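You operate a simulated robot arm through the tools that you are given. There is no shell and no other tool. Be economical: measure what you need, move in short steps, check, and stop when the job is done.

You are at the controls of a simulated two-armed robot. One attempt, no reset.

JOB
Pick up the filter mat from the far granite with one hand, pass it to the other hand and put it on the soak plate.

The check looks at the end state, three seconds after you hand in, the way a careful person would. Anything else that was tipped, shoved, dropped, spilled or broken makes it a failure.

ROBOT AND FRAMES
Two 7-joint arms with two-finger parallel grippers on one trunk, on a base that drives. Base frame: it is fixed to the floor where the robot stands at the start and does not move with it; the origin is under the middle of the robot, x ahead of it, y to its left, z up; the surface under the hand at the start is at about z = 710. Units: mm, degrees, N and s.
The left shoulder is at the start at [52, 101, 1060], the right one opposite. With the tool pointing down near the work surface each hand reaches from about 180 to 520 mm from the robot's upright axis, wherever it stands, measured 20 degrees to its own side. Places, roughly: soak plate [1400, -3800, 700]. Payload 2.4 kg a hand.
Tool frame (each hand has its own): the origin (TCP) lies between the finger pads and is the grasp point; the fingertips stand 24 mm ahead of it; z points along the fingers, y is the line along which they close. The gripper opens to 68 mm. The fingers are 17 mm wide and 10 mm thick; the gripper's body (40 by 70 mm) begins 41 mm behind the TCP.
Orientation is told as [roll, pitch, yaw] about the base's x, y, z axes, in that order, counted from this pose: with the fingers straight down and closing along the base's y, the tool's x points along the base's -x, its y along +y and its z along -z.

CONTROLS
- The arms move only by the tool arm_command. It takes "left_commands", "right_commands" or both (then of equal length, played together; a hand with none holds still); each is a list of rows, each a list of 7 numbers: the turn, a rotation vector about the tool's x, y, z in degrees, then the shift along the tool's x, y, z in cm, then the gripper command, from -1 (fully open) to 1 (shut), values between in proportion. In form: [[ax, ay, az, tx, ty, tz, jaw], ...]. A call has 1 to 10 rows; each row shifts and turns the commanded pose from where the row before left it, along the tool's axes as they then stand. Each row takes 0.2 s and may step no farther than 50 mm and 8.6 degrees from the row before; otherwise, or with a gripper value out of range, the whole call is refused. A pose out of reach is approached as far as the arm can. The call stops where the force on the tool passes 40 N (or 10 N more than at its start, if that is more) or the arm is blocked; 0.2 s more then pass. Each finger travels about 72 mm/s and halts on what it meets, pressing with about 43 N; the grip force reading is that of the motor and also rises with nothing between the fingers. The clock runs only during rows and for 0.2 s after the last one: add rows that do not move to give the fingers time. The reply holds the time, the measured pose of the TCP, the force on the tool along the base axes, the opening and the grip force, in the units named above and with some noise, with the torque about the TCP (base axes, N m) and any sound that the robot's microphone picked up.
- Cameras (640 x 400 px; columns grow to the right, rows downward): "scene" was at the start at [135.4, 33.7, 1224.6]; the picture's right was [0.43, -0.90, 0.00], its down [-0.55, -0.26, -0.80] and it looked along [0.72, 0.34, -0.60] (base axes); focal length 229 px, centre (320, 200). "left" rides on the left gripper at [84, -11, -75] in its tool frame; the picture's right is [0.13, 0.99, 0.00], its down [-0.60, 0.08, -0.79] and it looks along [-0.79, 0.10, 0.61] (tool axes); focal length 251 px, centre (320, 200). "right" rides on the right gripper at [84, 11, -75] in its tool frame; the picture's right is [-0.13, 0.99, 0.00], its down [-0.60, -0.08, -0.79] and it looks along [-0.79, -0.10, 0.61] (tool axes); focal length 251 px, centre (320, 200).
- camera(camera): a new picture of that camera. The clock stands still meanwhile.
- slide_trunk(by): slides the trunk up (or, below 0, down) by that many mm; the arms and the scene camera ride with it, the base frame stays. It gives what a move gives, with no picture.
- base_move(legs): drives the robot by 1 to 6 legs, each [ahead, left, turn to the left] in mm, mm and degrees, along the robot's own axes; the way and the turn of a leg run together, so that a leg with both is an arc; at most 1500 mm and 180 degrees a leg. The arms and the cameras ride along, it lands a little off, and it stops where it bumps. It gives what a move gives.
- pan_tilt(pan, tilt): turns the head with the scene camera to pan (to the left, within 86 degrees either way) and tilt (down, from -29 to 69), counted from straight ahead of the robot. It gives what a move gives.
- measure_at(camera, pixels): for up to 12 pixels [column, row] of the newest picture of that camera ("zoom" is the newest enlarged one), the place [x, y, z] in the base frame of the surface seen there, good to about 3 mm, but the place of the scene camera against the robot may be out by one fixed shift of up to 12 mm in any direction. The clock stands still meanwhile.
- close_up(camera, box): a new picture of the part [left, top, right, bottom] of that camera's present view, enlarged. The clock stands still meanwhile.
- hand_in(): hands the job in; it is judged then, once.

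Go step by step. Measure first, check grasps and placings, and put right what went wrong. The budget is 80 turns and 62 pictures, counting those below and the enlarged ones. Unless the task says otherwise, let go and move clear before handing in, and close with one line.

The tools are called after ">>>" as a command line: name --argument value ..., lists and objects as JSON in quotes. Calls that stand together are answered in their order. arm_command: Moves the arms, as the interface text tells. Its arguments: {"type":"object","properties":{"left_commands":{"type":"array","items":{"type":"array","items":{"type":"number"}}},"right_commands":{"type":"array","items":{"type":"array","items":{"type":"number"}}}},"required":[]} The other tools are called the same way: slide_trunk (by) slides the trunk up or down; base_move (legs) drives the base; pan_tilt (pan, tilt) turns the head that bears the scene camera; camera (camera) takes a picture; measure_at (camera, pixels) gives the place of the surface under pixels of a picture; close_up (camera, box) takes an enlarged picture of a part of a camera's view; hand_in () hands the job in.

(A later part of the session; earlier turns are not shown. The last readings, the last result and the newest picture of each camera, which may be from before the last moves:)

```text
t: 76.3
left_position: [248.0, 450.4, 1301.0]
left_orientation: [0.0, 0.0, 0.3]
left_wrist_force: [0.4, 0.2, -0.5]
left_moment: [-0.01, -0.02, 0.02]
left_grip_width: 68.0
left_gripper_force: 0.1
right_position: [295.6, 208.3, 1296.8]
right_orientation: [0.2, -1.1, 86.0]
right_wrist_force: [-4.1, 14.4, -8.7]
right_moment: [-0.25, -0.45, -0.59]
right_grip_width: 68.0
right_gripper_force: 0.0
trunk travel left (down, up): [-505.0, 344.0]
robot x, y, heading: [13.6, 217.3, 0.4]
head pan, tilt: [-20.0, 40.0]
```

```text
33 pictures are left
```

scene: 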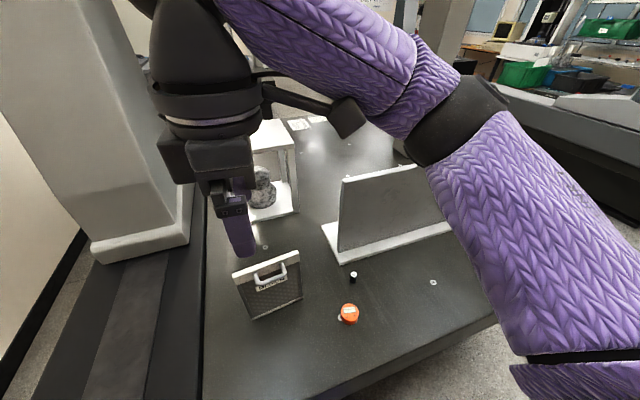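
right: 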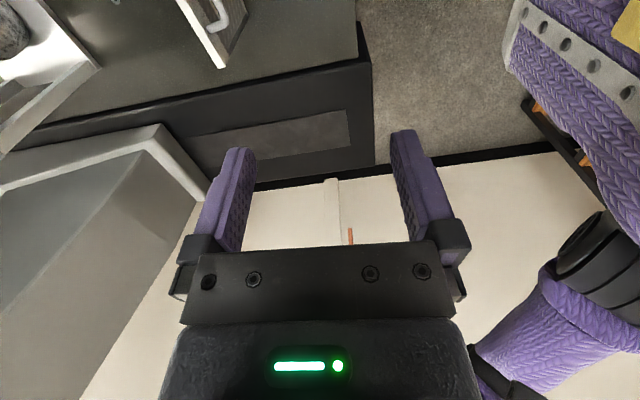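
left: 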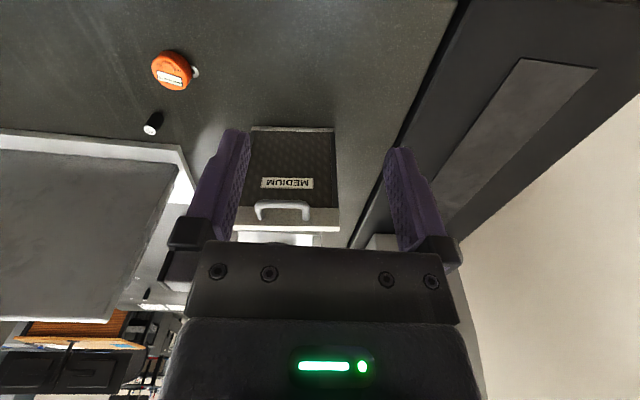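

The scene picture shows the right wrist's camera bracket at (345,118) pressing on its own forearm. I'll turn the other way to yaw -83.5, which is the same closing line with the bracket on the free side.

>>> arm_command --right_commands '[[0, 0, 8.5, 0, 0, 0, -1], [0, 0, 8.5, 0, 0, 0, -1], [0, 0, 8.5, 0, 0, 0, -1], [0, 0, 8.5, 0, 0, 0, -1], [0, 0, 8.5, 0, 0, 0, -1], [0, 0, 8.5, 0, 0, 0, -1], [0, 0, 8.5, 0, 0, 0, -1], [0, 0, 8.5, 0, 0, 0, -1], [0, 0, 8.5, 0, 0, 0, -1], [0, 0, 8.5, 0, 0, 0, -1]]'

>>> arm_command --right_commands '[[0, 0, 8.5, 0, 0, 0, -1], [0, 0, 8.5, 0, 0, 0, -1], [0, 0, 8.5, 0, 0, 0, -1], [0, 0, 8.5, 0, 0, 0, -1], [0, 0, 8.5, 0, 0, 0, -1], [0, 0, 8.5, 0, 0, 0, -1], [0, 0, 8.5, 0, 0, 0, -1], [0, 0, 8.5, 0, 0, 0, -1], [0, 0, 8.5, 0, 0, 0, -1], [0, 0, 8, 0, 0, 0, -1]]'

```text
t: 78.5
left_position: [247.7, 448.9, 1300.7]
left_orientation: [0.0, 0.1, 0.5]
left_wrist_force: [-0.3, -0.3, -0.5]
left_moment: [0.01, 0.01, 0.01]
left_grip_width: 68.1
left_gripper_force: 0.1
right_position: [297.4, 208.5, 1297.3]
right_orientation: [1.1, 0.1, 0.9]
right_wrist_force: [0.7, 0.3, -0.2]
right_moment: [0.0, 0.0, 0.0]
right_grip_width: 68.3
right_gripper_force: 0.0
trunk travel left (down, up): [-505.0, 344.0]
robot x, y, heading: [14.5, 222.9, 0.2]
head pan, tilt: [-20.0, 40.0]
```

```text
t: 80.7
left_position: [248.7, 449.7, 1300.8]
left_orientation: [0.0, 0.1, 0.3]
left_wrist_force: [0.9, 0.0, 0.2]
left_moment: [-0.02, 0.01, 0.01]
left_grip_width: 68.0
left_gripper_force: 0.1
right_position: [296.2, 207.8, 1297.0]
right_orientation: [-0.1, 1.0, -83.6]
right_wrist_force: [0.0, 0.2, 1.5]
right_moment: [0.01, 0.01, 0.01]
right_grip_width: 68.0
right_gripper_force: 0.1
trunk travel left (down, up): [-505.0, 344.0]
robot x, y, heading: [17.0, 220.3, 0.4]
head pan, tilt: [-20.0, 40.0]
```

The turn went freely to yaw -83.6. Now I'll move above the bar at (487,138), staying 70 mm over it, and take out the 1° tilt.

>>> arm_command --right_commands '[[-1, 0, 0, 0, 0, 0, -1], [0, 0, 0, -1.136, 2.27, 3.46, -1], [0, 0, 0, -1.136, 2.27, 3.46, -1], [0, 0, 0, -1.136, 2.27, 3.46, -1], [0, 0, 0, -1.136, 2.27, 3.46, -1], [0, 0, 0, -1.136, 2.27, 3.46, -1], [0, 0, 0, -1.136, 2.27, 3.46, -1], [0, 0, 0, -1.136, 2.27, 3.46, -1], [0, 0, 0, -1.136, 2.27, 3.46, -1], [0, 0, 0, 0, 0, 0, -1]]'

>>> camera --camera "right"

>>> camera --camera "scene"

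```text
t: 82.9
left_position: [248.1, 448.7, 1300.2]
left_orientation: [0.0, 0.1, 0.3]
left_wrist_force: [1.0, 0.2, 0.5]
left_moment: [0.02, -0.01, -0.01]
left_grip_width: 67.9
left_gripper_force: 0.1
right_position: [486.7, 141.7, 1019.9]
right_orientation: [1.0, 1.1, -83.3]
right_wrist_force: [-0.1, -0.8, -1.0]
right_moment: [-0.01, -0.02, 0.0]
right_grip_width: 68.1
right_gripper_force: 0.1
right hand out of reach, approached as far as the arm can: row 9
trunk travel left (down, up): [-505.0, 344.0]
robot x, y, heading: [14.6, 221.8, 0.3]
head pan, tilt: [-20.0, 40.0]
```

```text
32 pictures are left
```

right: 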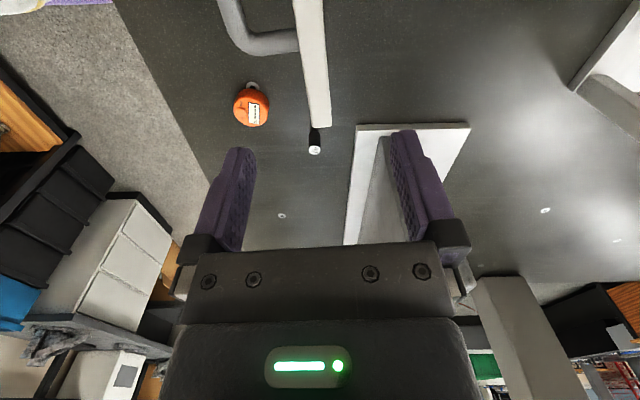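

```text
31 pictures are left
```

scene: 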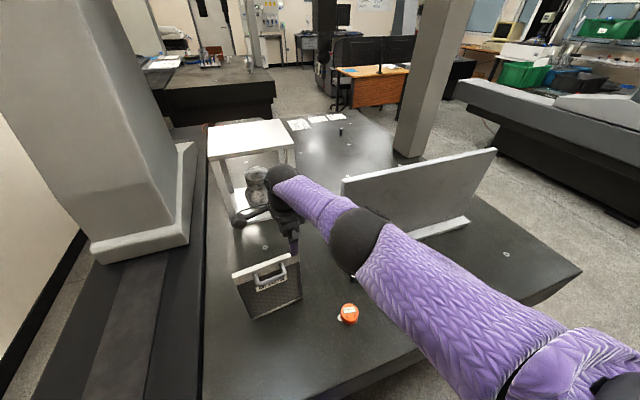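

The arm is at its reach limit here and missed by 4 mm and 1°. I'll raise the hand, shift the base a little left and ahead, and lower the trunk to gain reach.

>>> arm_command --right_commands '[[0, 0, 0, 0, -1.0, -4, -1], [0, 0, 0, 0, -1.0, -4, -1], [0, 0, 0, 0, 0, 0, -1]]'

>>> base_move --legs '[[22, 80, 0]]'

>>> slide_trunk --by -80

```text
t: 83.7
left_position: [247.4, 448.4, 1301.0]
left_orientation: [0.0, 0.1, 0.4]
left_wrist_force: [0.5, 0.6, 0.2]
left_moment: [0.02, -0.02, -0.02]
left_grip_width: 67.9
left_gripper_force: 0.1
right_position: [465.4, 138.9, 1101.3]
right_orientation: [1.0, 1.1, -83.4]
right_wrist_force: [-0.1, 0.3, -0.2]
right_moment: [-0.04, 0.01, -0.02]
right_grip_width: 68.1
right_gripper_force: 0.1
trunk travel left (down, up): [-505.0, 344.0]
robot x, y, heading: [12.9, 219.9, 0.3]
head pan, tilt: [-20.0, 40.0]
```

```text
t: 84.8
left_position: [268.7, 531.6, 1301.6]
left_orientation: [0.0, 0.1, 0.4]
left_wrist_force: [0.3, 1.5, 0.1]
left_moment: [-0.01, -0.01, 0.0]
left_grip_width: 68.1
left_gripper_force: 0.1
right_position: [486.9, 219.0, 1100.2]
right_orientation: [1.0, 1.1, -83.3]
right_wrist_force: [-0.9, 0.2, 0.3]
right_moment: [-0.02, 0.0, -0.04]
right_grip_width: 68.1
right_gripper_force: 0.2
trunk travel left (down, up): [-505.0, 344.0]
robot x, y, heading: [36.3, 298.1, 0.4]
head pan, tilt: [-20.0, 40.0]
```

```text
t: 86.0
left_position: [267.9, 528.4, 1220.8]
left_orientation: [0.0, 0.1, 0.4]
left_wrist_force: [-0.7, -0.7, 0.4]
left_moment: [0.0, -0.02, 0.03]
left_grip_width: 67.9
left_gripper_force: 0.2
right_position: [487.2, 219.0, 1021.2]
right_orientation: [1.0, 1.1, -83.4]
right_wrist_force: [-0.3, -0.7, 0.9]
right_moment: [0.04, 0.0, -0.03]
right_grip_width: 68.2
right_gripper_force: 0.0
trunk travel left (down, up): [-425.0, 425.0]
robot x, y, heading: [38.7, 297.8, 0.6]
head pan, tilt: [-20.0, 40.0]
```

There's room now. I'll move to y=138 above the bar and level the tool, then verify with the hand camera.

>>> arm_command --right_commands '[[-1.1, -1, 0, 0, 0, 0, -1], [0, 0, 0, -4.0, -0.46, 1.05, -1], [0, 0, 0, -4.05, -0.46, 1.05, -1], [0, 0, 0, 0, 0, 0, -1]]'

>>> camera --camera "right"

>>> measure_at --camera "right" --pixels '[[295, 30], [318, 30], [310, 100], [328, 100], [312, 122], [328, 122], [252, 45]]'

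```text
t: 87.0
left_position: [267.0, 529.5, 1220.5]
left_orientation: [0.1, 0.1, 0.4]
left_wrist_force: [0.5, -0.3, 0.1]
left_moment: [-0.01, -0.04, 0.01]
left_grip_width: 68.1
left_gripper_force: 0.1
right_position: [486.4, 139.3, 999.7]
right_orientation: [2.2, 0.0, -83.4]
right_wrist_force: [0.2, -0.2, -0.3]
right_moment: [-0.02, 0.0, -0.01]
right_grip_width: 68.0
right_gripper_force: 0.1
trunk travel left (down, up): [-425.0, 425.0]
robot x, y, heading: [38.0, 295.2, 0.6]
head pan, tilt: [-20.0, 40.0]
```

```text
30 pictures are left
```

right: 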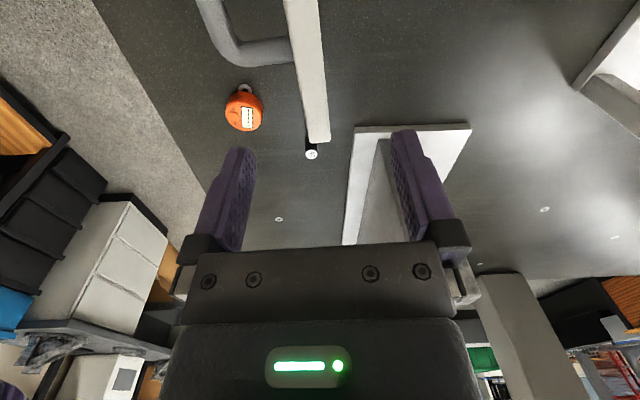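

```text
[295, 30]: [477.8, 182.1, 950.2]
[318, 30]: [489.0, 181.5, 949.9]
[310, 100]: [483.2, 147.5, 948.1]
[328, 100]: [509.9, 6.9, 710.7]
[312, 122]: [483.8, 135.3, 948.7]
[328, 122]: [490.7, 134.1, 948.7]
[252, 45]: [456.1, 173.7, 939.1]
```

The bar at pixels (310–328,120) is centred at x≈487.5 and lies between the fingers, but the tool is tilted 2.2° in roll. I'll correct that, descend to z 934 and close.

>>> arm_command --right_commands '[[2.2, 0, 0, 0, 0.1, 0, -1], [0, 0, 0, 0, 0, 2.2, -1], [0, 0, 0, 0, 0, 2.2, -1], [0, 0, 0, 0, 0, 2.1, -1], [0, 0, 0, 0, 0, 0, -1]]'

>>> close_up --camera "right" --box '[180, 0, 500, 240]'

```text
t: 88.2
left_position: [268.6, 528.3, 1220.6]
left_orientation: [0.1, 0.1, 0.5]
left_wrist_force: [-0.4, -0.3, 1.1]
left_moment: [0.0, 0.02, -0.02]
left_grip_width: 68.1
left_gripper_force: 0.1
right_position: [487.6, 138.5, 934.3]
right_orientation: [-0.1, 0.2, -83.3]
right_wrist_force: [-0.2, -0.4, -0.3]
right_moment: [0.04, 0.02, 0.02]
right_grip_width: 67.9
right_gripper_force: 0.0
trunk travel left (down, up): [-425.0, 425.0]
robot x, y, heading: [35.2, 299.7, 0.2]
head pan, tilt: [-20.0, 40.0]
```

```text
1.67 times, centred on (340, 120) of right
```

zoom: 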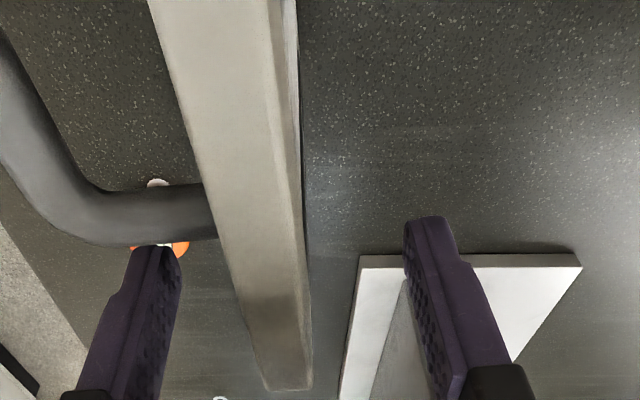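

The bar is nicely between the fingers and the handle leg stays clear. Closing now.

>>> arm_command --right_commands '[[0, 0, 0, 0, 0, 0, 0], [0, 0, 0, 0, 0, 0, 0.4], [0, 0, 0, 0, 0, 0, 1], [0, 0, 0, 0, 0, 0, 1], [0, 0, 0, 0, 0, 0, 1], [0, 0, 0, 0, 0, 0, 1]]'

>>> arm_command --right_commands '[[0, 0, 0, 0, 0, -0.5, 1], [0, 0, 0, 0, 0, -1.5, 1], [0, 0, 0, 0, 0, -2, 1], [0, 0, 0, 0, 0, -2, 1], [0, 0, 0, 0, 0, 0, 1]]'

>>> camera --camera "scene"

```text
t: 89.6
left_position: [268.9, 528.5, 1220.5]
left_orientation: [0.0, 0.2, 0.4]
left_wrist_force: [0.4, 0.1, -0.1]
left_moment: [0.02, 0.03, -0.01]
left_grip_width: 68.1
left_gripper_force: 0.0
right_position: [488.4, 138.4, 933.5]
right_orientation: [-0.1, 0.1, -83.4]
right_wrist_force: [0.3, -0.4, -1.3]
right_moment: [0.07, -0.05, 0.01]
right_grip_width: 13.9
right_gripper_force: 33.4
trunk travel left (down, up): [-425.0, 425.0]
robot x, y, heading: [35.8, 299.5, 0.5]
head pan, tilt: [-20.0, 40.0]
```

```text
t: 90.8
left_position: [268.3, 528.6, 1219.7]
left_orientation: [0.0, 0.1, 0.4]
left_wrist_force: [1.0, -0.8, 0.4]
left_moment: [0.03, -0.02, -0.01]
left_grip_width: 68.1
left_gripper_force: 0.0
right_position: [489.5, 138.1, 995.1]
right_orientation: [-0.1, 0.1, -83.3]
right_wrist_force: [-0.4, 0.1, -1.3]
right_moment: [-0.08, -0.01, 0.02]
right_grip_width: 13.9
right_gripper_force: 33.4
trunk travel left (down, up): [-425.0, 425.0]
robot x, y, heading: [36.5, 298.1, 0.5]
head pan, tilt: [-20.0, 40.0]
```

```text
28 pictures are left
```

scene: 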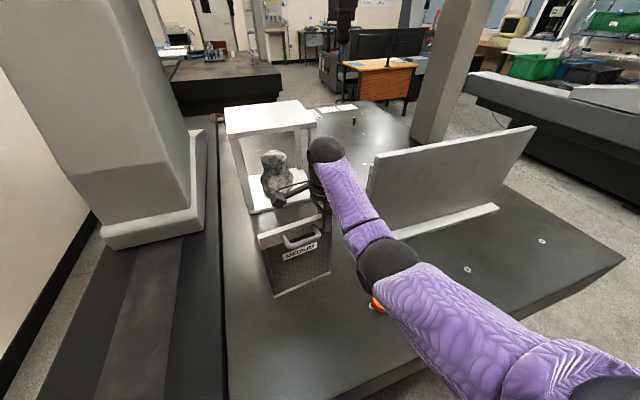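

The mat is lifted: width 13.9, grip 33 N, and it's only about 1.3 N heavy. Before planning the left hand's approach to the handle I'll measure where the right arm runs.

>>> measure_at --camera "scene" --pixels '[[325, 150], [345, 200], [385, 260], [440, 310], [262, 238], [322, 218], [300, 243], [285, 195], [330, 275], [275, 295]]'

>>> close_up --camera "scene" --box '[220, 120, 400, 310]'

```text
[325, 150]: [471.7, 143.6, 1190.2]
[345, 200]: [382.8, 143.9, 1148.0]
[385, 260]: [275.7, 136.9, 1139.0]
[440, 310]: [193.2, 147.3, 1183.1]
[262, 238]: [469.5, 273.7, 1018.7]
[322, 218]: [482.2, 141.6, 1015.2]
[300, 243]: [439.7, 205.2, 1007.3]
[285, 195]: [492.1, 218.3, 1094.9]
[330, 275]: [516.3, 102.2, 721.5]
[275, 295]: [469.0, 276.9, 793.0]
```

```text
2.11 times, centred on (310, 215) of scene
```

zoom: 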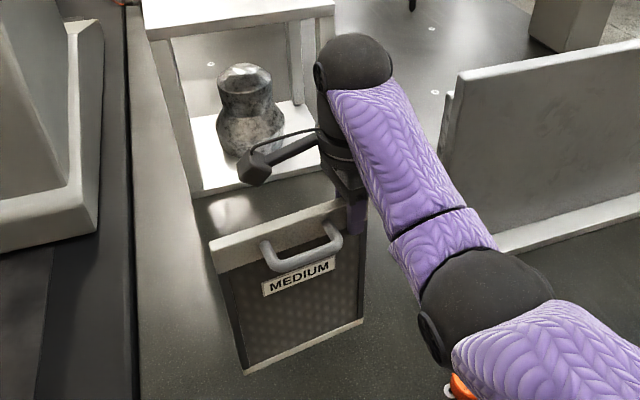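

The right forearm lies over y≈95–195, so I'll yaw the mat about 40° so its handle faces the left arm. The left hand can then approach diagonally, clear of that forearm.

>>> arm_command --right_commands '[[0, 0, 4, 0, 0, 0, 1], [0, 0, 6, 0, 0, 0, 1], [0, 0, 6, 0, 0, 0, 1], [0, 0, 6, 0, 0, 0, 1], [0, 0, 6, 0, 0, 0, 1], [0, 0, 6, 0, 0, 0, 1], [0, 0, 6, 0, 0, 0, 1], [0, 0, 0, 0, 0, 0, 1]]'

>>> arm_command --left_commands '[[0, 0, -8.5, 0, 0, 0, -1], [0, 0, -8.5, 0, 0, 0, -1], [0, 0, -8.5, 0, 0, 0, -1], [0, 0, -8.5, 0, 0, 0, -1], [0, 0, -8.5, 0, 0, 0, -1], [0, 0, -2.5, 0, 0, 0, -1], [0, 0, 0, 0, 0, 0, -1]]'

```text
t: 92.6
left_position: [269.0, 528.7, 1222.0]
left_orientation: [0.0, 0.2, 0.4]
left_wrist_force: [-0.4, 0.3, 0.0]
left_moment: [0.05, 0.0, 0.03]
left_grip_width: 67.9
left_gripper_force: 0.0
right_position: [488.1, 137.9, 994.3]
right_orientation: [-0.2, 0.0, -123.4]
right_wrist_force: [-0.6, -0.4, -0.4]
right_moment: [-0.06, 0.05, -0.06]
right_grip_width: 13.7
right_gripper_force: 33.0
trunk travel left (down, up): [-425.0, 425.0]
robot x, y, heading: [37.6, 299.4, 0.5]
head pan, tilt: [-20.0, 40.0]
```

```text
t: 94.2
left_position: [268.9, 529.7, 1221.2]
left_orientation: [0.2, 0.0, 45.4]
left_wrist_force: [-0.4, -0.1, -0.7]
left_moment: [-0.01, -0.01, -0.01]
left_grip_width: 68.0
left_gripper_force: 0.1
right_position: [488.6, 138.2, 995.0]
right_orientation: [-0.2, 0.0, -123.3]
right_wrist_force: [-0.5, 0.2, -1.7]
right_moment: [-0.07, 0.04, -0.02]
right_grip_width: 13.8
right_gripper_force: 33.5
trunk travel left (down, up): [-425.0, 425.0]
robot x, y, heading: [37.4, 300.9, 0.2]
head pan, tilt: [-20.0, 40.0]
```

Both turned as asked. Now I'll finish the left yaw to 56.5 and tilt the left hand up to horizontal, facing the handle.

>>> arm_command --left_commands '[[0, 0, -5.6, 0, 0, 0, -1], [0, 0, -5.5, 0, 0, 0, -1], [8.2, 0, 0, 0, 0, 0, -1], [8.2, 0, 0, 0, 0, 0, -1], [8.2, 0, 0, 0, 0, 0, -1], [8.2, 0, 0, 0, 0, 0, -1], [8.2, 0, 0, 0, 0, 0, -1], [8.2, 0, 0, 0, 0, 0, -1], [0, 0, 0, 0, 0, 0, -1]]'

>>> arm_command --left_commands '[[8.2, 0, 0, 0, 0, 0, -1], [8.2, 0, 0, 0, 0, 0, -1], [8.2, 0, 0, 0, 0, 0, -1], [8.2, 0, 0, 0, 0, 0, -1], [8, 0, 0, 0, 0, 0, -1], [0, 0, 0, 0, 0, 0, -1]]'

>>> camera --camera "left"

```text
t: 96.2
left_position: [269.0, 528.6, 1220.4]
left_orientation: [-49.3, 0.0, 56.5]
left_wrist_force: [-0.7, 0.6, -0.4]
left_moment: [0.02, -0.01, -0.01]
left_grip_width: 68.2
left_gripper_force: 0.0
right_position: [488.5, 138.7, 993.4]
right_orientation: [-0.1, 0.1, -123.3]
right_wrist_force: [-0.6, 0.3, -0.9]
right_moment: [-0.09, 0.02, 0.0]
right_grip_width: 13.7
right_gripper_force: 33.9
trunk travel left (down, up): [-425.0, 425.0]
robot x, y, heading: [34.3, 302.2, 0.1]
head pan, tilt: [-20.0, 40.0]
```

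```text
t: 97.6
left_position: [277.3, 549.5, 1228.2]
left_orientation: [-90.1, 0.0, 56.4]
left_wrist_force: [0.2, 0.0, 0.9]
left_moment: [-0.02, 0.01, 0.02]
left_grip_width: 68.0
left_gripper_force: 0.1
left hand out of reach, approached as far as the arm can: row 2, 3, 4, 5
right_position: [488.5, 136.4, 993.9]
right_orientation: [-0.2, 0.0, -123.5]
right_wrist_force: [-0.3, 0.1, -0.9]
right_moment: [-0.12, 0.05, -0.01]
right_grip_width: 13.6
right_gripper_force: 33.7
trunk travel left (down, up): [-425.0, 425.0]
robot x, y, heading: [34.6, 297.9, 0.4]
head pan, tilt: [-20.0, 40.0]
```

```text
26 pictures are left
```

left: 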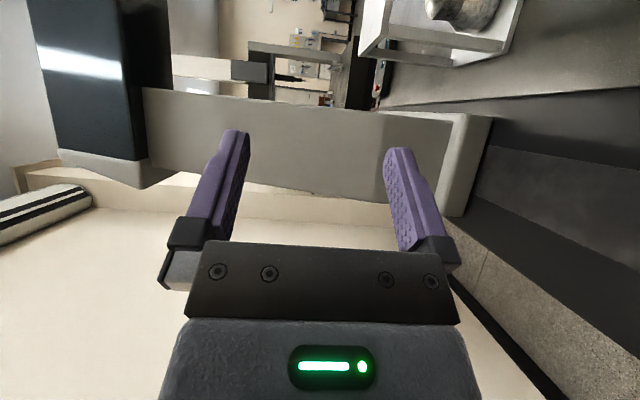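

The left hand is now horizontal, in the right attitude. I'll bring it to a pre-grasp about 120 mm in front of the estimated handle place (494,217,996).

>>> arm_command --left_commands '[[0, 0, 0, 2.72, 4.0, 0, -1], [0, 0, 0, 2.72, 4.0, 0, -1], [0, 0, 0, 2.72, 4.0, 0, -1], [0, 0, 0, 2.72, 4.0, 0, -1], [0, 0, 0, 2.72, 4.0, 0, -1], [0, 0, 0, 0, 0.5, 4.5, -1], [0, 0, 0, 0, 0.5, 4.5, -1], [0, 0, 0, 0, 0.5, 4.5, -1], [0, 0, 0, 0, 0.5, 4.5, -1], [0, 0, 0, 0, 0.5, 4.5, -1]]'

>>> pan_tilt --pan 0 --tilt 40

>>> camera --camera "scene"

>>> camera --camera "left"

```text
t: 99.8
left_position: [287.8, 494.8, 1086.8]
left_orientation: [-90.1, 0.0, 56.4]
left_wrist_force: [-0.2, -0.3, -0.7]
left_moment: [0.04, -0.03, 0.0]
left_grip_width: 67.8
left_gripper_force: 0.1
left hand out of reach, approached as far as the arm can: row 1, 2, 3, 5, 6, 7, 8, 9, 10
right_position: [488.1, 137.1, 993.6]
right_orientation: [-0.2, 0.0, -123.4]
right_wrist_force: [0.4, -0.3, -0.7]
right_moment: [-0.09, 0.06, -0.01]
right_grip_width: 13.5
right_gripper_force: 33.5
trunk travel left (down, up): [-425.0, 425.0]
robot x, y, heading: [31.0, 297.6, 0.4]
head pan, tilt: [-20.0, 40.0]
```

```text
t: 100.6
left_position: [287.5, 495.7, 1087.3]
left_orientation: [-90.0, 0.1, 56.3]
left_wrist_force: [-0.9, 0.0, 0.3]
left_moment: [-0.01, -0.01, 0.02]
left_grip_width: 68.1
left_gripper_force: 0.0
right_position: [487.9, 137.9, 994.1]
right_orientation: [-0.3, 0.0, -123.3]
right_wrist_force: [0.5, 0.3, -1.0]
right_moment: [-0.09, 0.08, 0.01]
right_grip_width: 13.7
right_gripper_force: 34.3
trunk travel left (down, up): [-425.0, 425.0]
robot x, y, heading: [35.6, 301.4, 0.4]
head pan, tilt: [0.0, 40.0]
```

```text
25 pictures are left
```

scene: 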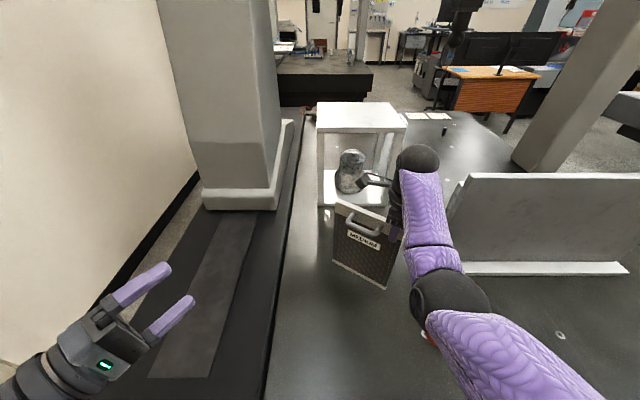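

```text
24 pictures are left
```

left: 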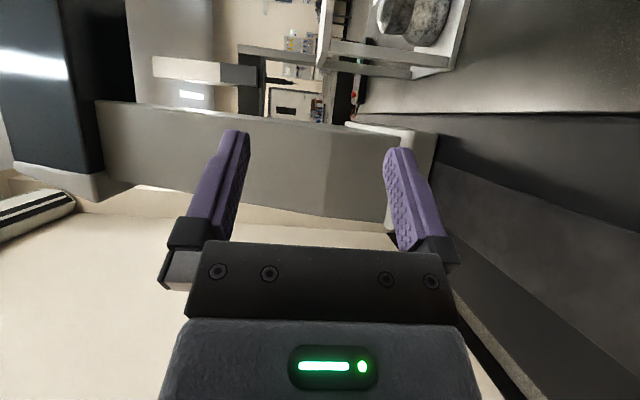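

The left arm can't follow because it's folded too tightly against its shoulder, with the wrist only ~260 mm away. Raising the trunk 150 mm while the right hand lowers the mat back will open the left arm up.

>>> slide_trunk --by 150

>>> arm_command --left_commands '[[0, 0, 0, 0, 0, 0, -1], [0, 0, 0, 0, 0, 0, -1], [0, 0, 0, 0, 0, 0, -1], [0, 0, 0, 0, 0, 0, -1], [0, 0, 0, 0, 0, 0, -1], [0, 0, 0, 0, 0, 0, -1], [0, 0, 0, 0, 0, 0, -1]]' --right_commands '[[0, 0, 0, 0, 0, 2.5, 1], [0, 0, 0, 0, 0, 2.5, 1], [0, 0, 0, 0, 0, 2.5, 1], [0, 0, 0, 0, 0, 2.5, 1], [0, 0, 0, 0, 0, 2.5, 1], [0, 0, 0, 0, 0, 2.5, 1], [0, 0, 0, 0, 0, 0, 1]]'

```text
t: 102.3
left_position: [282.7, 495.1, 1247.0]
left_orientation: [-91.9, -1.2, 56.4]
left_wrist_force: [-0.1, -1.1, -0.1]
left_moment: [-0.02, -0.01, 0.02]
left_grip_width: 67.9
left_gripper_force: 0.0
right_position: [487.7, 138.5, 1144.5]
right_orientation: [-0.2, 0.0, -123.4]
right_wrist_force: [0.8, 0.1, -1.0]
right_moment: [-0.1, 0.06, -0.05]
right_grip_width: 13.5
right_gripper_force: 33.9
trunk travel left (down, up): [-575.0, 275.0]
robot x, y, heading: [35.0, 301.7, 0.5]
head pan, tilt: [0.0, 40.0]
```

```text
t: 104.0
left_position: [282.7, 495.5, 1246.3]
left_orientation: [-91.8, -1.2, 56.3]
left_wrist_force: [-0.9, -0.2, 0.4]
left_moment: [0.0, -0.01, 0.0]
left_grip_width: 67.9
left_gripper_force: 0.1
right_position: [479.8, 139.4, 998.9]
right_orientation: [-0.2, 0.0, -123.4]
right_wrist_force: [0.5, -0.4, -1.3]
right_moment: [-0.07, 0.05, 0.01]
right_grip_width: 13.7
right_gripper_force: 33.9
right hand out of reach, approached as far as the arm can: row 6
trunk travel left (down, up): [-575.0, 275.0]
robot x, y, heading: [33.6, 299.0, 0.2]
head pan, tilt: [0.0, 40.0]
```

The right hand hit its limit slightly, at (480,139,999). I'll bring the mat 50 mm closer to the robot and try the left move down towards pre-grasp.

>>> arm_command --right_commands '[[0, 0, 0, -0.4, -1.25, 0.5, 1], [0, 0, 0, -0.4, -1.25, 0.5, 1], [0, 0, 0, -0.4, -1.25, 0.5, 1], [0, 0, 0, -0.4, -1.25, 0.5, 1], [0, 0, 0, 0, 0, 0, 1]]'

>>> arm_command --left_commands '[[0, 0, 0, 1.0, 4.5, 0, -1], [0, 0, 0, 1.0, 4.5, 0, -1], [0, 0, 0, 1.5, 4.0, 1.5, -1], [0, 0, 0, 1.5, 4.0, 1.5, -1], [0, 0, 0, 2.0, 3.3, 2.8, -1], [0, 0, 0, 2.0, 3.0, 2.8, -1], [0, 0, 0, 2.0, 2.8, 2.8, -1], [0, 0, 0, 1.8, 0, 2.7, -1], [0, 0, 0, 0, 0, 0, -1]]'

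```text
t: 105.2
left_position: [282.5, 495.6, 1247.4]
left_orientation: [-91.9, -1.2, 56.3]
left_wrist_force: [-0.6, -0.6, -0.1]
left_moment: [0.0, 0.02, -0.02]
left_grip_width: 67.8
left_gripper_force: 0.0
right_position: [426.7, 152.8, 978.7]
right_orientation: [-0.3, 0.0, -123.4]
right_wrist_force: [0.8, -0.4, -1.8]
right_moment: [-0.13, 0.05, 0.03]
right_grip_width: 13.6
right_gripper_force: 33.4
trunk travel left (down, up): [-575.0, 275.0]
robot x, y, heading: [35.6, 301.4, 0.3]
head pan, tilt: [0.0, 40.0]
```

```text
t: 107.2
left_position: [252.4, 514.9, 1209.6]
left_orientation: [-91.8, -1.2, 56.3]
left_wrist_force: [0.9, 1.2, 0.5]
left_moment: [0.01, -0.02, 0.01]
left_grip_width: 68.2
left_gripper_force: 0.0
left hand out of reach, approached as far as the arm can: row 1, 2, 3, 4, 5, 6, 7, 8
right_position: [426.2, 152.7, 979.4]
right_orientation: [-0.1, 0.1, -123.4]
right_wrist_force: [-0.9, -0.3, -1.2]
right_moment: [-0.09, 0.06, 0.01]
right_grip_width: 13.6
right_gripper_force: 33.0
trunk travel left (down, up): [-575.0, 275.0]
robot x, y, heading: [35.3, 298.7, 0.7]
head pan, tilt: [0.0, 40.0]
```

It's still stuck because the wrist limit binds while the hand is held fully horizontal. I'll go to a 45°-down attitude, which was reachable earlier, and approach the handle that way.

>>> arm_command --left_commands '[[-7.8, 0, 0, 0, 0, 0, -1], [-7.8, 0, 0, 0, 0, 0, -1], [-7.8, 0, 0, 0, 0, 0, -1], [-7.8, 0, 0, 0, 0, 0, -1], [-7.8, 0, 0, 0, 0, 0, -1], [-7.8, 0, 0, 0, 0, 0, -1], [0, 0, 0, 0, 0, 0, -1]]'

>>> arm_command --left_commands '[[0, 0, 0, 1.956, -0.777, 3.85, -1], [0, 0, 0, 1.956, -0.777, 3.85, -1], [0, 0, 0, 1.956, -0.777, 3.85, -1], [0, 0, 0, 1.956, -0.777, 3.85, -1], [0, 0, 0, 1.956, -0.777, 3.85, -1], [0, 0, 0, 0, 0, 0, -1]]'

```text
t: 108.8
left_position: [269.6, 547.5, 1192.1]
left_orientation: [-45.0, -1.1, 56.2]
left_wrist_force: [1.0, -0.3, -0.1]
left_moment: [0.0, 0.02, -0.01]
left_grip_width: 67.9
left_gripper_force: 0.1
left hand out of reach, approached as far as the arm can: row 3, 4, 5, 6
right_position: [426.4, 150.7, 979.0]
right_orientation: [-0.2, 0.0, -123.4]
right_wrist_force: [-0.3, 1.2, -2.4]
right_moment: [-0.12, 0.06, 0.05]
right_grip_width: 13.8
right_gripper_force: 34.2
trunk travel left (down, up): [-575.0, 275.0]
robot x, y, heading: [37.3, 297.7, 0.4]
head pan, tilt: [0.0, 40.0]
```

```text
t: 110.2
left_position: [346.0, 408.9, 1111.7]
left_orientation: [-45.1, -1.2, 56.4]
left_wrist_force: [1.0, 0.5, 0.1]
left_moment: [0.02, -0.03, -0.02]
left_grip_width: 67.9
left_gripper_force: 0.0
left hand out of reach, approached as far as the arm can: row 1, 4, 5
right_position: [425.7, 151.7, 978.1]
right_orientation: [-0.2, 0.0, -123.4]
right_wrist_force: [-0.1, -0.7, -1.6]
right_moment: [-0.06, 0.07, -0.01]
right_grip_width: 13.4
right_gripper_force: 33.3
trunk travel left (down, up): [-575.0, 275.0]
robot x, y, heading: [36.8, 301.7, 0.5]
head pan, tilt: [0.0, 40.0]
```

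The left hand keeps hitting its limits in that attitude, so I'm changing the handover. The left hand will pinch the other end of the top bar with its tool tilted 45° along the bar, an easy wrist pose. It can then stand the mat on the plate the way it stood at the start. First I'll bring the left hand back to tool-down and yaw it to -50.

>>> arm_command --left_commands '[[-7.5, 0, 0, 0, 0, -4, -1], [-7.5, 0, 0, 0, 0, -3, -1], [-7.5, 0, 0, 0, 0, 0, -1], [-7.5, 0, 0, 0, 0, 0, -1], [-7.5, 0, 0, 0, 0, 0, -1], [-7.5, 0, 0, 0, 0, 0, -1], [0, 0, 8.4, 0, 0, 0, -1], [0, 0, 8.4, 0, 0, 0, -1], [0, 0, 8.4, 0, 0, 0, -1], [0, 0, 8.4, 0, 0, 0, -1]]'

>>> arm_command --left_commands '[[0, 0, 8.5, 0, 0, 0, -1], [0, 0, 8.5, 0, 0, 0, -1], [0, 0, 8.5, 0, 0, 0, -1], [0, 0, 8.5, 0, 0, 0, -1], [0, 0, 8.5, 0, 0, 0, -1], [0, 0, 8.5, 0, 0, 0, -1], [0, 0, 8.5, 0, 0, 0, -1], [0, 0, 8.5, 0, 0, 0, -1], [0, 0, 4.8, 0, 0, 0, -1], [0, 0, 0, 0, 0, 0, -1]]'

```text
t: 112.3
left_position: [261.5, 630.9, 1090.9]
left_orientation: [0.6, -1.1, 22.7]
left_wrist_force: [0.0, 0.7, -0.7]
left_moment: [0.0, 0.01, 0.05]
left_grip_width: 68.2
left_gripper_force: 0.1
left hand out of reach, approached as far as the arm can: row 1, 2, 3, 4, 5, 6
right_position: [425.9, 151.8, 979.3]
right_orientation: [-0.3, 0.0, -123.4]
right_wrist_force: [0.7, 0.0, -1.7]
right_moment: [-0.09, 0.06, -0.02]
right_grip_width: 13.7
right_gripper_force: 33.9
trunk travel left (down, up): [-575.0, 275.0]
robot x, y, heading: [31.8, 300.5, 0.4]
head pan, tilt: [0.0, 40.0]
```

```text
t: 114.5
left_position: [261.4, 631.2, 1091.5]
left_orientation: [1.2, 0.3, -50.2]
left_wrist_force: [0.5, 0.2, 0.4]
left_moment: [-0.03, -0.02, 0.03]
left_grip_width: 68.0
left_gripper_force: 0.1
right_position: [426.4, 151.9, 977.1]
right_orientation: [-0.2, 0.1, -123.4]
right_wrist_force: [-0.2, 0.3, -1.8]
right_moment: [-0.11, 0.06, -0.02]
right_grip_width: 13.8
right_gripper_force: 33.6
trunk travel left (down, up): [-575.0, 275.0]
robot x, y, heading: [37.7, 302.7, 0.6]
head pan, tilt: [0.0, 40.0]
```

The left hand is tool-down at yaw -50 without complaint. Now I'll tilt it 45° and swing the mat's free end back towards the left, to right yaw -50.

>>> arm_command --left_commands '[[0, -7.5, 0, 0, 0, 0, -1], [0, -7.5, 0, 0, 0, 0, -1], [0, -7.5, 0, 0, 0, 0, -1], [0, -7.5, 0, 0, 0, 0, -1], [0, -7.5, 0, 0, 0, 0, -1], [0, -7.5, 0, 0, 0, 0, -1], [0, 0, 0, 0, 0, 0, -1]]'

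>>> arm_command --right_commands '[[0, 0, -6, 0, 0, 0, 1], [0, 0, -8.2, 0, 0, 0, 1], [0, 0, -8.2, 0, 0, 0, 1], [0, 0, -8.2, 0, 0, 0, 1], [0, 0, -8.2, 0, 0, 0, 1], [0, 0, -8.2, 0, 0, 0, 1], [0, 0, -8.2, 0, 0, 0, 1], [0, 0, -8.2, 0, 0, 0, 1], [0, 0, -8.2, 0, 0, 0, 1], [0, 0, -1.8, 0, 0, 0, 1]]'

>>> camera --camera "left"

>>> camera --camera "scene"

```text
t: 116.2
left_position: [261.4, 631.4, 1091.8]
left_orientation: [1.7, -44.8, -51.2]
left_wrist_force: [0.6, 0.3, 0.4]
left_moment: [0.02, 0.01, 0.03]
left_grip_width: 68.2
left_gripper_force: 0.0
right_position: [426.8, 152.2, 979.6]
right_orientation: [-0.2, -0.1, -123.4]
right_wrist_force: [0.2, -0.2, -1.6]
right_moment: [-0.07, 0.06, -0.01]
right_grip_width: 13.7
right_gripper_force: 33.3
trunk travel left (down, up): [-575.0, 275.0]
robot x, y, heading: [34.7, 301.2, 0.6]
head pan, tilt: [0.0, 40.0]
```

```text
t: 118.3
left_position: [262.7, 632.2, 1090.7]
left_orientation: [1.7, -44.7, -51.2]
left_wrist_force: [-0.5, -0.1, -0.4]
left_moment: [0.02, 0.01, -0.01]
left_grip_width: 67.7
left_gripper_force: 0.0
right_position: [426.9, 153.3, 979.1]
right_orientation: [-0.1, 0.2, -49.9]
right_wrist_force: [-0.6, -0.1, -1.8]
right_moment: [-0.09, -0.08, 0.0]
right_grip_width: 13.8
right_gripper_force: 33.5
trunk travel left (down, up): [-575.0, 275.0]
robot x, y, heading: [33.9, 297.9, 0.2]
head pan, tilt: [0.0, 40.0]
```

```text
23 pictures are left
```

left: 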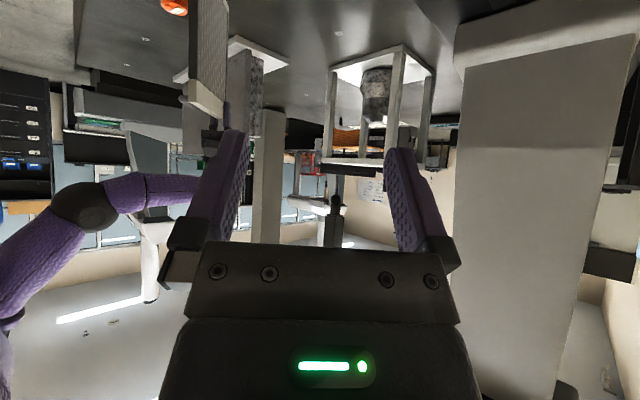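

```text
22 pictures are left
```

scene: 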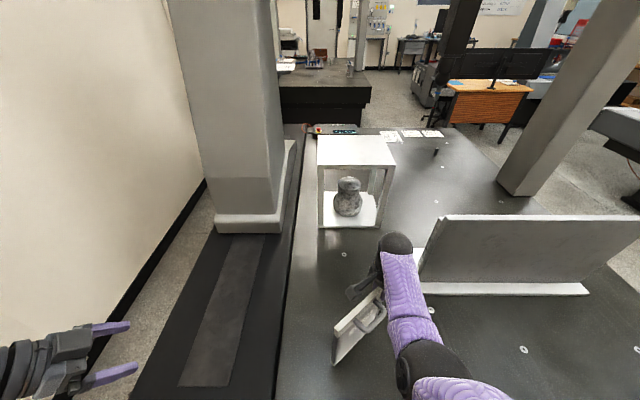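

Both hands now share the same closing line, with the mat's free end pointing towards the left hand. I'll fix the small 1.7° roll and move the left hand to a pre-grasp 90 mm short of the bar's left end.

>>> arm_command --left_commands '[[0.85, 0, -0.85, 0, 0, 0, -1], [0, 0, 0, -1.954, -2.275, 2.84, -1], [0, 0, 0, -1.954, -2.275, 2.84, -1], [0, 0, 0, -1.954, -2.275, 2.84, -1], [0, 0, 0, -1.954, -2.275, 2.84, -1], [0, 0, 0, -1.954, -2.275, 2.84, -1], [0, 0, 0, -1.954, -2.275, 2.84, -1], [0, 0, 0, -1.954, -2.275, 2.84, -1], [0, 0, 0, -1.954, -2.275, 2.84, -1], [0, 0, 0, 0, 0, 0, -1]]'

>>> camera --camera "left"

```text
t: 120.5
left_position: [296.2, 310.4, 1042.8]
left_orientation: [-0.1, -44.7, -50.0]
left_wrist_force: [-1.0, -0.6, -0.2]
left_moment: [0.01, -0.01, 0.0]
left_grip_width: 68.0
left_gripper_force: 0.1
left hand out of reach, approached as far as the arm can: row 4
right_position: [426.9, 154.2, 979.7]
right_orientation: [0.0, 0.2, -50.0]
right_wrist_force: [0.2, 0.8, -1.9]
right_moment: [-0.08, -0.11, 0.0]
right_grip_width: 13.7
right_gripper_force: 33.7
trunk travel left (down, up): [-575.0, 275.0]
robot x, y, heading: [34.1, 302.7, 0.3]
head pan, tilt: [0.0, 40.0]
```

```text
21 pictures are left
```

left: 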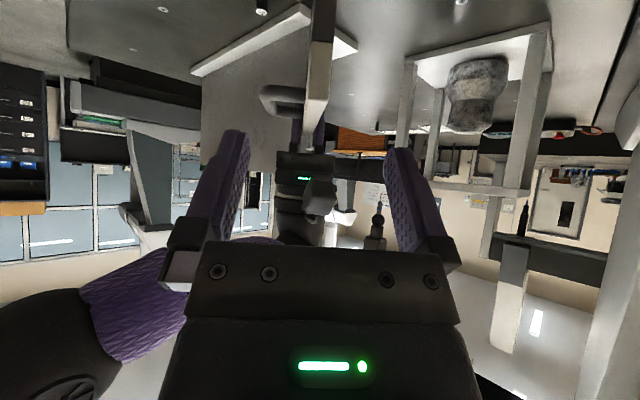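

The bar's end at (317,115) is centred between the left fingers. I'll measure it and look at where the right wrist's camera bracket is relative to my approach.

>>> measure_at --camera "left" --pixels '[[310, 120], [325, 120], [317, 122], [314, 70], [322, 205], [330, 190], [278, 98], [310, 175]]'

>>> close_up --camera "left" --box '[230, 50, 410, 250]'

```text
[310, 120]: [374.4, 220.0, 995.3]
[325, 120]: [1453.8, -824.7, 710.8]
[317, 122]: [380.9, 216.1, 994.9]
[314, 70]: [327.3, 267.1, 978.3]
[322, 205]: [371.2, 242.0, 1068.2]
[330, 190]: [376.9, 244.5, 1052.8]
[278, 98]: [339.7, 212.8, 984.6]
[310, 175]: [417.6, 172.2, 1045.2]
```

```text
2.00 times, centred on (320, 150) of left
```

zoom: 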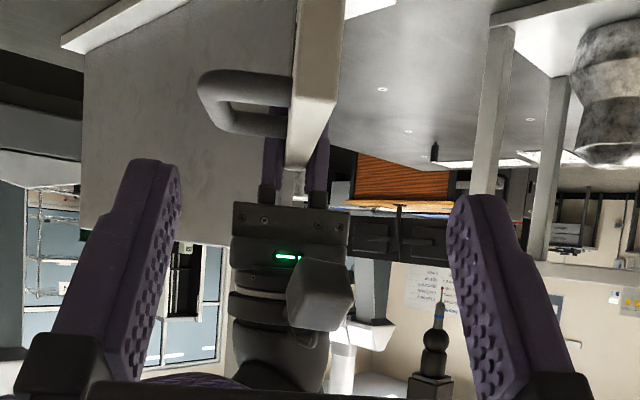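

The bar end is where I expected, and the right hand's camera box at z>1050 clears the path. I'll advance 93 mm along the tool, then check before closing.

>>> arm_command --left_commands '[[0, 0, 0, -0.1, -0.1, 2.3, -1], [0, 0, 0, 0, 0, 2.3, -1], [0, 0, 0, 0, 0, 2.3, -1], [0, 0, 0, 0, 0, 2.3, -1], [0, 0, 0, 0, 0, 0, -1]]'

>>> close_up --camera "left" --box '[180, 20, 460, 260]'

```text
t: 121.8
left_position: [337.5, 261.4, 976.5]
left_orientation: [0.0, -44.7, -50.0]
left_wrist_force: [0.0, -0.3, -0.2]
left_moment: [-0.02, 0.0, -0.01]
left_grip_width: 67.7
left_gripper_force: 0.1
right_position: [426.6, 153.5, 979.2]
right_orientation: [0.0, 0.3, -50.1]
right_wrist_force: [0.4, -0.5, -1.5]
right_moment: [-0.06, -0.11, 0.02]
right_grip_width: 13.7
right_gripper_force: 33.6
trunk travel left (down, up): [-575.0, 275.0]
robot x, y, heading: [33.2, 304.0, 0.5]
head pan, tilt: [0.0, 40.0]
```

```text
1.67 times, centred on (320, 140) of left
```

zoom: 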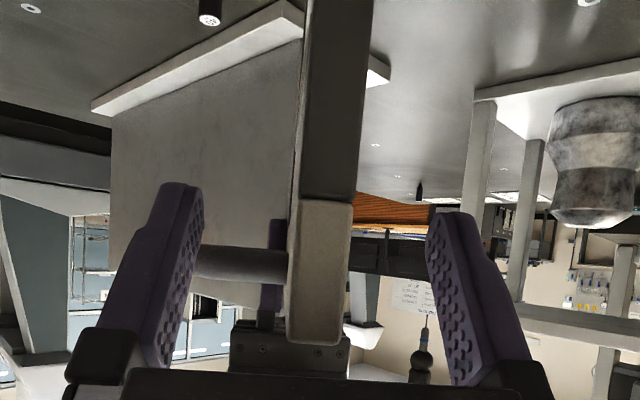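

The bar end sits between the fingers with about 10 mm from fingertip to handle leg. Closing the left hand while the right holds still.

>>> arm_command --left_commands '[[0, 0, 0, 0, 0, 0, 0], [0, 0, 0, 0, 0, 0, 0.4], [0, 0, 0, 0, 0, 0, 0.7], [0, 0, 0, 0, 0, 0, 1], [0, 0, 0, 0, 0, 0, 1], [0, 0, 0, 0, 0, 0, 1]]'

>>> close_up --camera "left" --box '[180, 20, 460, 260]'

```text
t: 123.2
left_position: [337.3, 260.7, 976.3]
left_orientation: [0.0, -44.7, -50.1]
left_wrist_force: [-3.7, -2.8, 1.5]
left_moment: [-0.19, -0.01, -0.36]
left_grip_width: 13.6
left_gripper_force: 33.6
right_position: [427.6, 151.9, 979.1]
right_orientation: [0.0, 0.2, -49.9]
right_wrist_force: [3.4, 2.2, -2.4]
right_moment: [-0.03, -0.19, -0.32]
right_grip_width: 13.7
right_gripper_force: 33.1
trunk travel left (down, up): [-575.0, 275.0]
robot x, y, heading: [38.6, 300.0, 0.4]
head pan, tilt: [0.0, 40.0]
```

```text
1.67 times, centred on (320, 140) of left
```

zoom: 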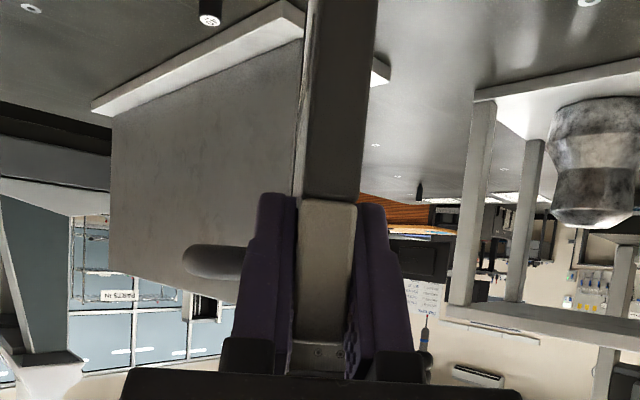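

Both hands grip the bar (13.6 mm, 33 N each) with only about 4 N between them. I'll open the right hand and lift it straight off.

>>> arm_command --right_commands '[[0, 0, 0, 0, 0, 0, 0.2], [0, 0, 0, 0, 0, 0, -0.5], [0, 0, 0, 0, 0, 0, -1], [0, 0, 0, 0, 0, 0, -1], [0, 0, 0, 0, 0, -2.5, -1], [0, 0, 0, 0, 0, -4, -1], [0, 0, 0, 0, 0, -4, -1], [0, 0, 0, 0, 0, -4, -1]]'

>>> camera --camera "scene"

```text
t: 125.0
left_position: [337.1, 262.0, 976.3]
left_orientation: [-0.1, -44.8, -50.0]
left_wrist_force: [0.1, 0.3, 0.6]
left_moment: [0.1, 0.06, 0.03]
left_grip_width: 13.7
left_gripper_force: 34.1
right_position: [427.8, 153.7, 1125.1]
right_orientation: [-0.1, 0.3, -49.9]
right_wrist_force: [-0.1, -0.2, 0.9]
right_moment: [-0.03, -0.02, -0.02]
right_grip_width: 68.1
right_gripper_force: 0.2
trunk travel left (down, up): [-575.0, 275.0]
robot x, y, heading: [37.1, 304.3, 0.5]
head pan, tilt: [0.0, 40.0]
```

```text
17 pictures are left
```

scene: 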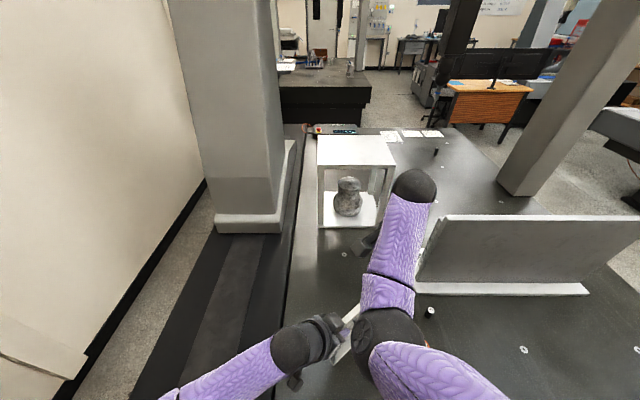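

The handover worked: the left hand alone holds the mat (34 N) and the right is clear. I'll raise the trunk so the mat clears everything, back out and start towards the soak machine.

>>> slide_trunk --by 130

>>> base_move --legs '[[-300, 0, 0], [0, 0, -90], [1500, 0, 0], [1400, 0, 0]]'

```text
t: 126.5
left_position: [336.2, 260.5, 1104.4]
left_orientation: [0.1, -44.7, -49.9]
left_wrist_force: [0.2, -0.7, -1.0]
left_moment: [0.09, 0.11, 0.03]
left_grip_width: 13.9
left_gripper_force: 33.9
right_position: [426.4, 151.9, 1254.1]
right_orientation: [-0.1, 0.2, -50.0]
right_wrist_force: [0.4, 0.1, 0.4]
right_moment: [0.01, -0.02, -0.02]
right_grip_width: 67.9
right_gripper_force: 0.0
trunk travel left (down, up): [-705.0, 145.0]
robot x, y, heading: [36.8, 297.9, 0.4]
head pan, tilt: [0.0, 40.0]
```

```text
t: 146.2
left_position: [-249.9, -2947.1, 1105.5]
left_orientation: [0.0, -44.7, -138.8]
left_wrist_force: [-0.6, -0.4, -1.4]
left_moment: [0.08, -0.09, 0.0]
left_grip_width: 13.6
left_gripper_force: 33.4
right_position: [-354.0, -3039.7, 1254.6]
right_orientation: [0.0, 0.1, -138.8]
right_wrist_force: [0.5, 0.3, -0.1]
right_moment: [-0.02, 0.05, 0.01]
right_grip_width: 68.1
right_gripper_force: 0.0
trunk travel left (down, up): [-705.0, 145.0]
robot x, y, heading: [-212.4, -2649.3, -88.2]
head pan, tilt: [0.0, 40.0]
```

I'm at (-212,-2649) and still holding the mat. I'll look ahead before driving into the aisle behind the granite.

>>> pan_tilt --pan 20 --tilt 25

>>> camera --camera "scene"

>>> measure_at --camera "scene" --pixels '[[420, 240], [470, 240], [520, 260], [380, 200], [330, 200], [280, 190], [250, 190], [220, 170], [300, 230], [440, 190]]'

```text
t: 147.0
left_position: [-249.3, -2947.2, 1103.6]
left_orientation: [0.0, -44.7, -138.8]
left_wrist_force: [0.1, -0.1, -2.1]
left_moment: [0.08, -0.08, 0.0]
left_grip_width: 13.7
left_gripper_force: 33.7
right_position: [-355.7, -3040.0, 1254.2]
right_orientation: [0.0, 0.3, -138.8]
right_wrist_force: [-0.2, -0.6, 0.4]
right_moment: [0.02, 0.02, -0.02]
right_grip_width: 67.9
right_gripper_force: 0.1
trunk travel left (down, up): [-705.0, 145.0]
robot x, y, heading: [-214.6, -2646.5, -88.6]
head pan, tilt: [20.0, 25.0]
```

```text
16 pictures are left
```

scene: 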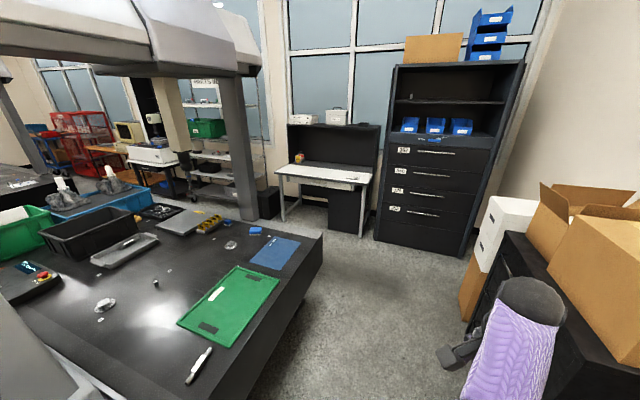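

```text
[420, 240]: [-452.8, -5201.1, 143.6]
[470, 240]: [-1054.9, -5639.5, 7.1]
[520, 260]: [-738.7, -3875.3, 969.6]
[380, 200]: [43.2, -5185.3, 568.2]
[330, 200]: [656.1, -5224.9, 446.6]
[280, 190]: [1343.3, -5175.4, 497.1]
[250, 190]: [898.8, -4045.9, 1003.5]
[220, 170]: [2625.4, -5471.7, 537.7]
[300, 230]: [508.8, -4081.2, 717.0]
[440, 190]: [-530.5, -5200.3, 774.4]
```

The way is clear: the granite's far edge is at y≈-4081, the cabinets' front at y≈-5185, and boxes stand at x≈-740. I'll drive to about (-150,-4600) and turn to face +x.

>>> base_move --legs '[[0, 60, -1.4], [1000, 0, 0], [930, 0, 0], [0, 0, 90]]'

>>> pan_tilt --pan 15 --tilt 30

>>> camera --camera "scene"

>>> measure_at --camera "scene" --pixels '[[320, 200], [380, 200], [440, 200], [300, 160], [250, 200], [350, 150], [400, 150], [280, 250], [500, 200], [320, 300]]'

```text
t: 161.2
left_position: [176.7, -4638.3, 1105.4]
left_orientation: [0.0, -44.7, -49.0]
left_wrist_force: [0.5, 0.3, -1.8]
left_moment: [0.1, 0.09, 0.01]
left_grip_width: 13.8
left_gripper_force: 33.9
right_position: [269.3, -4743.7, 1254.3]
right_orientation: [0.1, 0.1, -48.9]
right_wrist_force: [0.4, 0.1, 0.1]
right_moment: [0.03, -0.01, -0.01]
right_grip_width: 67.8
right_gripper_force: 0.0
trunk travel left (down, up): [-705.0, 145.0]
robot x, y, heading: [-126.1, -4601.2, 1.5]
head pan, tilt: [20.0, 25.0]
```

```text
t: 161.8
left_position: [175.0, -4637.7, 1106.1]
left_orientation: [0.0, -44.7, -48.9]
left_wrist_force: [-0.9, 0.0, -1.8]
left_moment: [0.07, 0.08, -0.02]
left_grip_width: 13.7
left_gripper_force: 33.9
right_position: [269.7, -4743.9, 1255.8]
right_orientation: [0.1, 0.1, -48.8]
right_wrist_force: [0.1, 0.6, -0.1]
right_moment: [-0.01, 0.02, 0.01]
right_grip_width: 67.9
right_gripper_force: 0.0
trunk travel left (down, up): [-705.0, 145.0]
robot x, y, heading: [-126.7, -4606.6, 1.2]
head pan, tilt: [15.0, 30.0]
```

```text
15 pictures are left
```

scene: 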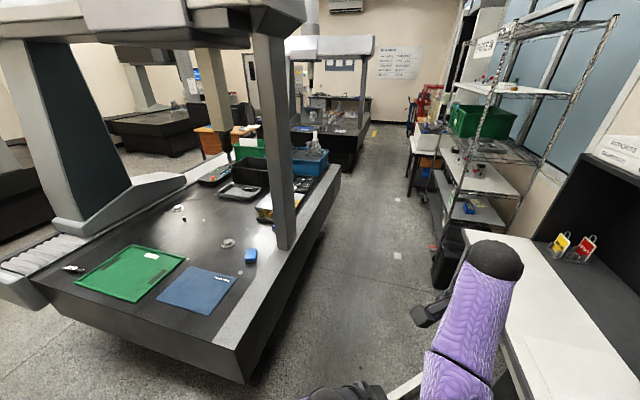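

```text
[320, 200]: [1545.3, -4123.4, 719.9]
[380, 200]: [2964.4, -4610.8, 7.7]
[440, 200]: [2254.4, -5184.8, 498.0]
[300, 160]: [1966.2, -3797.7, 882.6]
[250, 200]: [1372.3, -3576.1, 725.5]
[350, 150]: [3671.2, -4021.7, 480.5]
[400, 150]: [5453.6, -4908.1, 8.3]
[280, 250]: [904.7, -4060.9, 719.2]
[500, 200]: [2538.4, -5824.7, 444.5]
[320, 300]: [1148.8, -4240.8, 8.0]
```

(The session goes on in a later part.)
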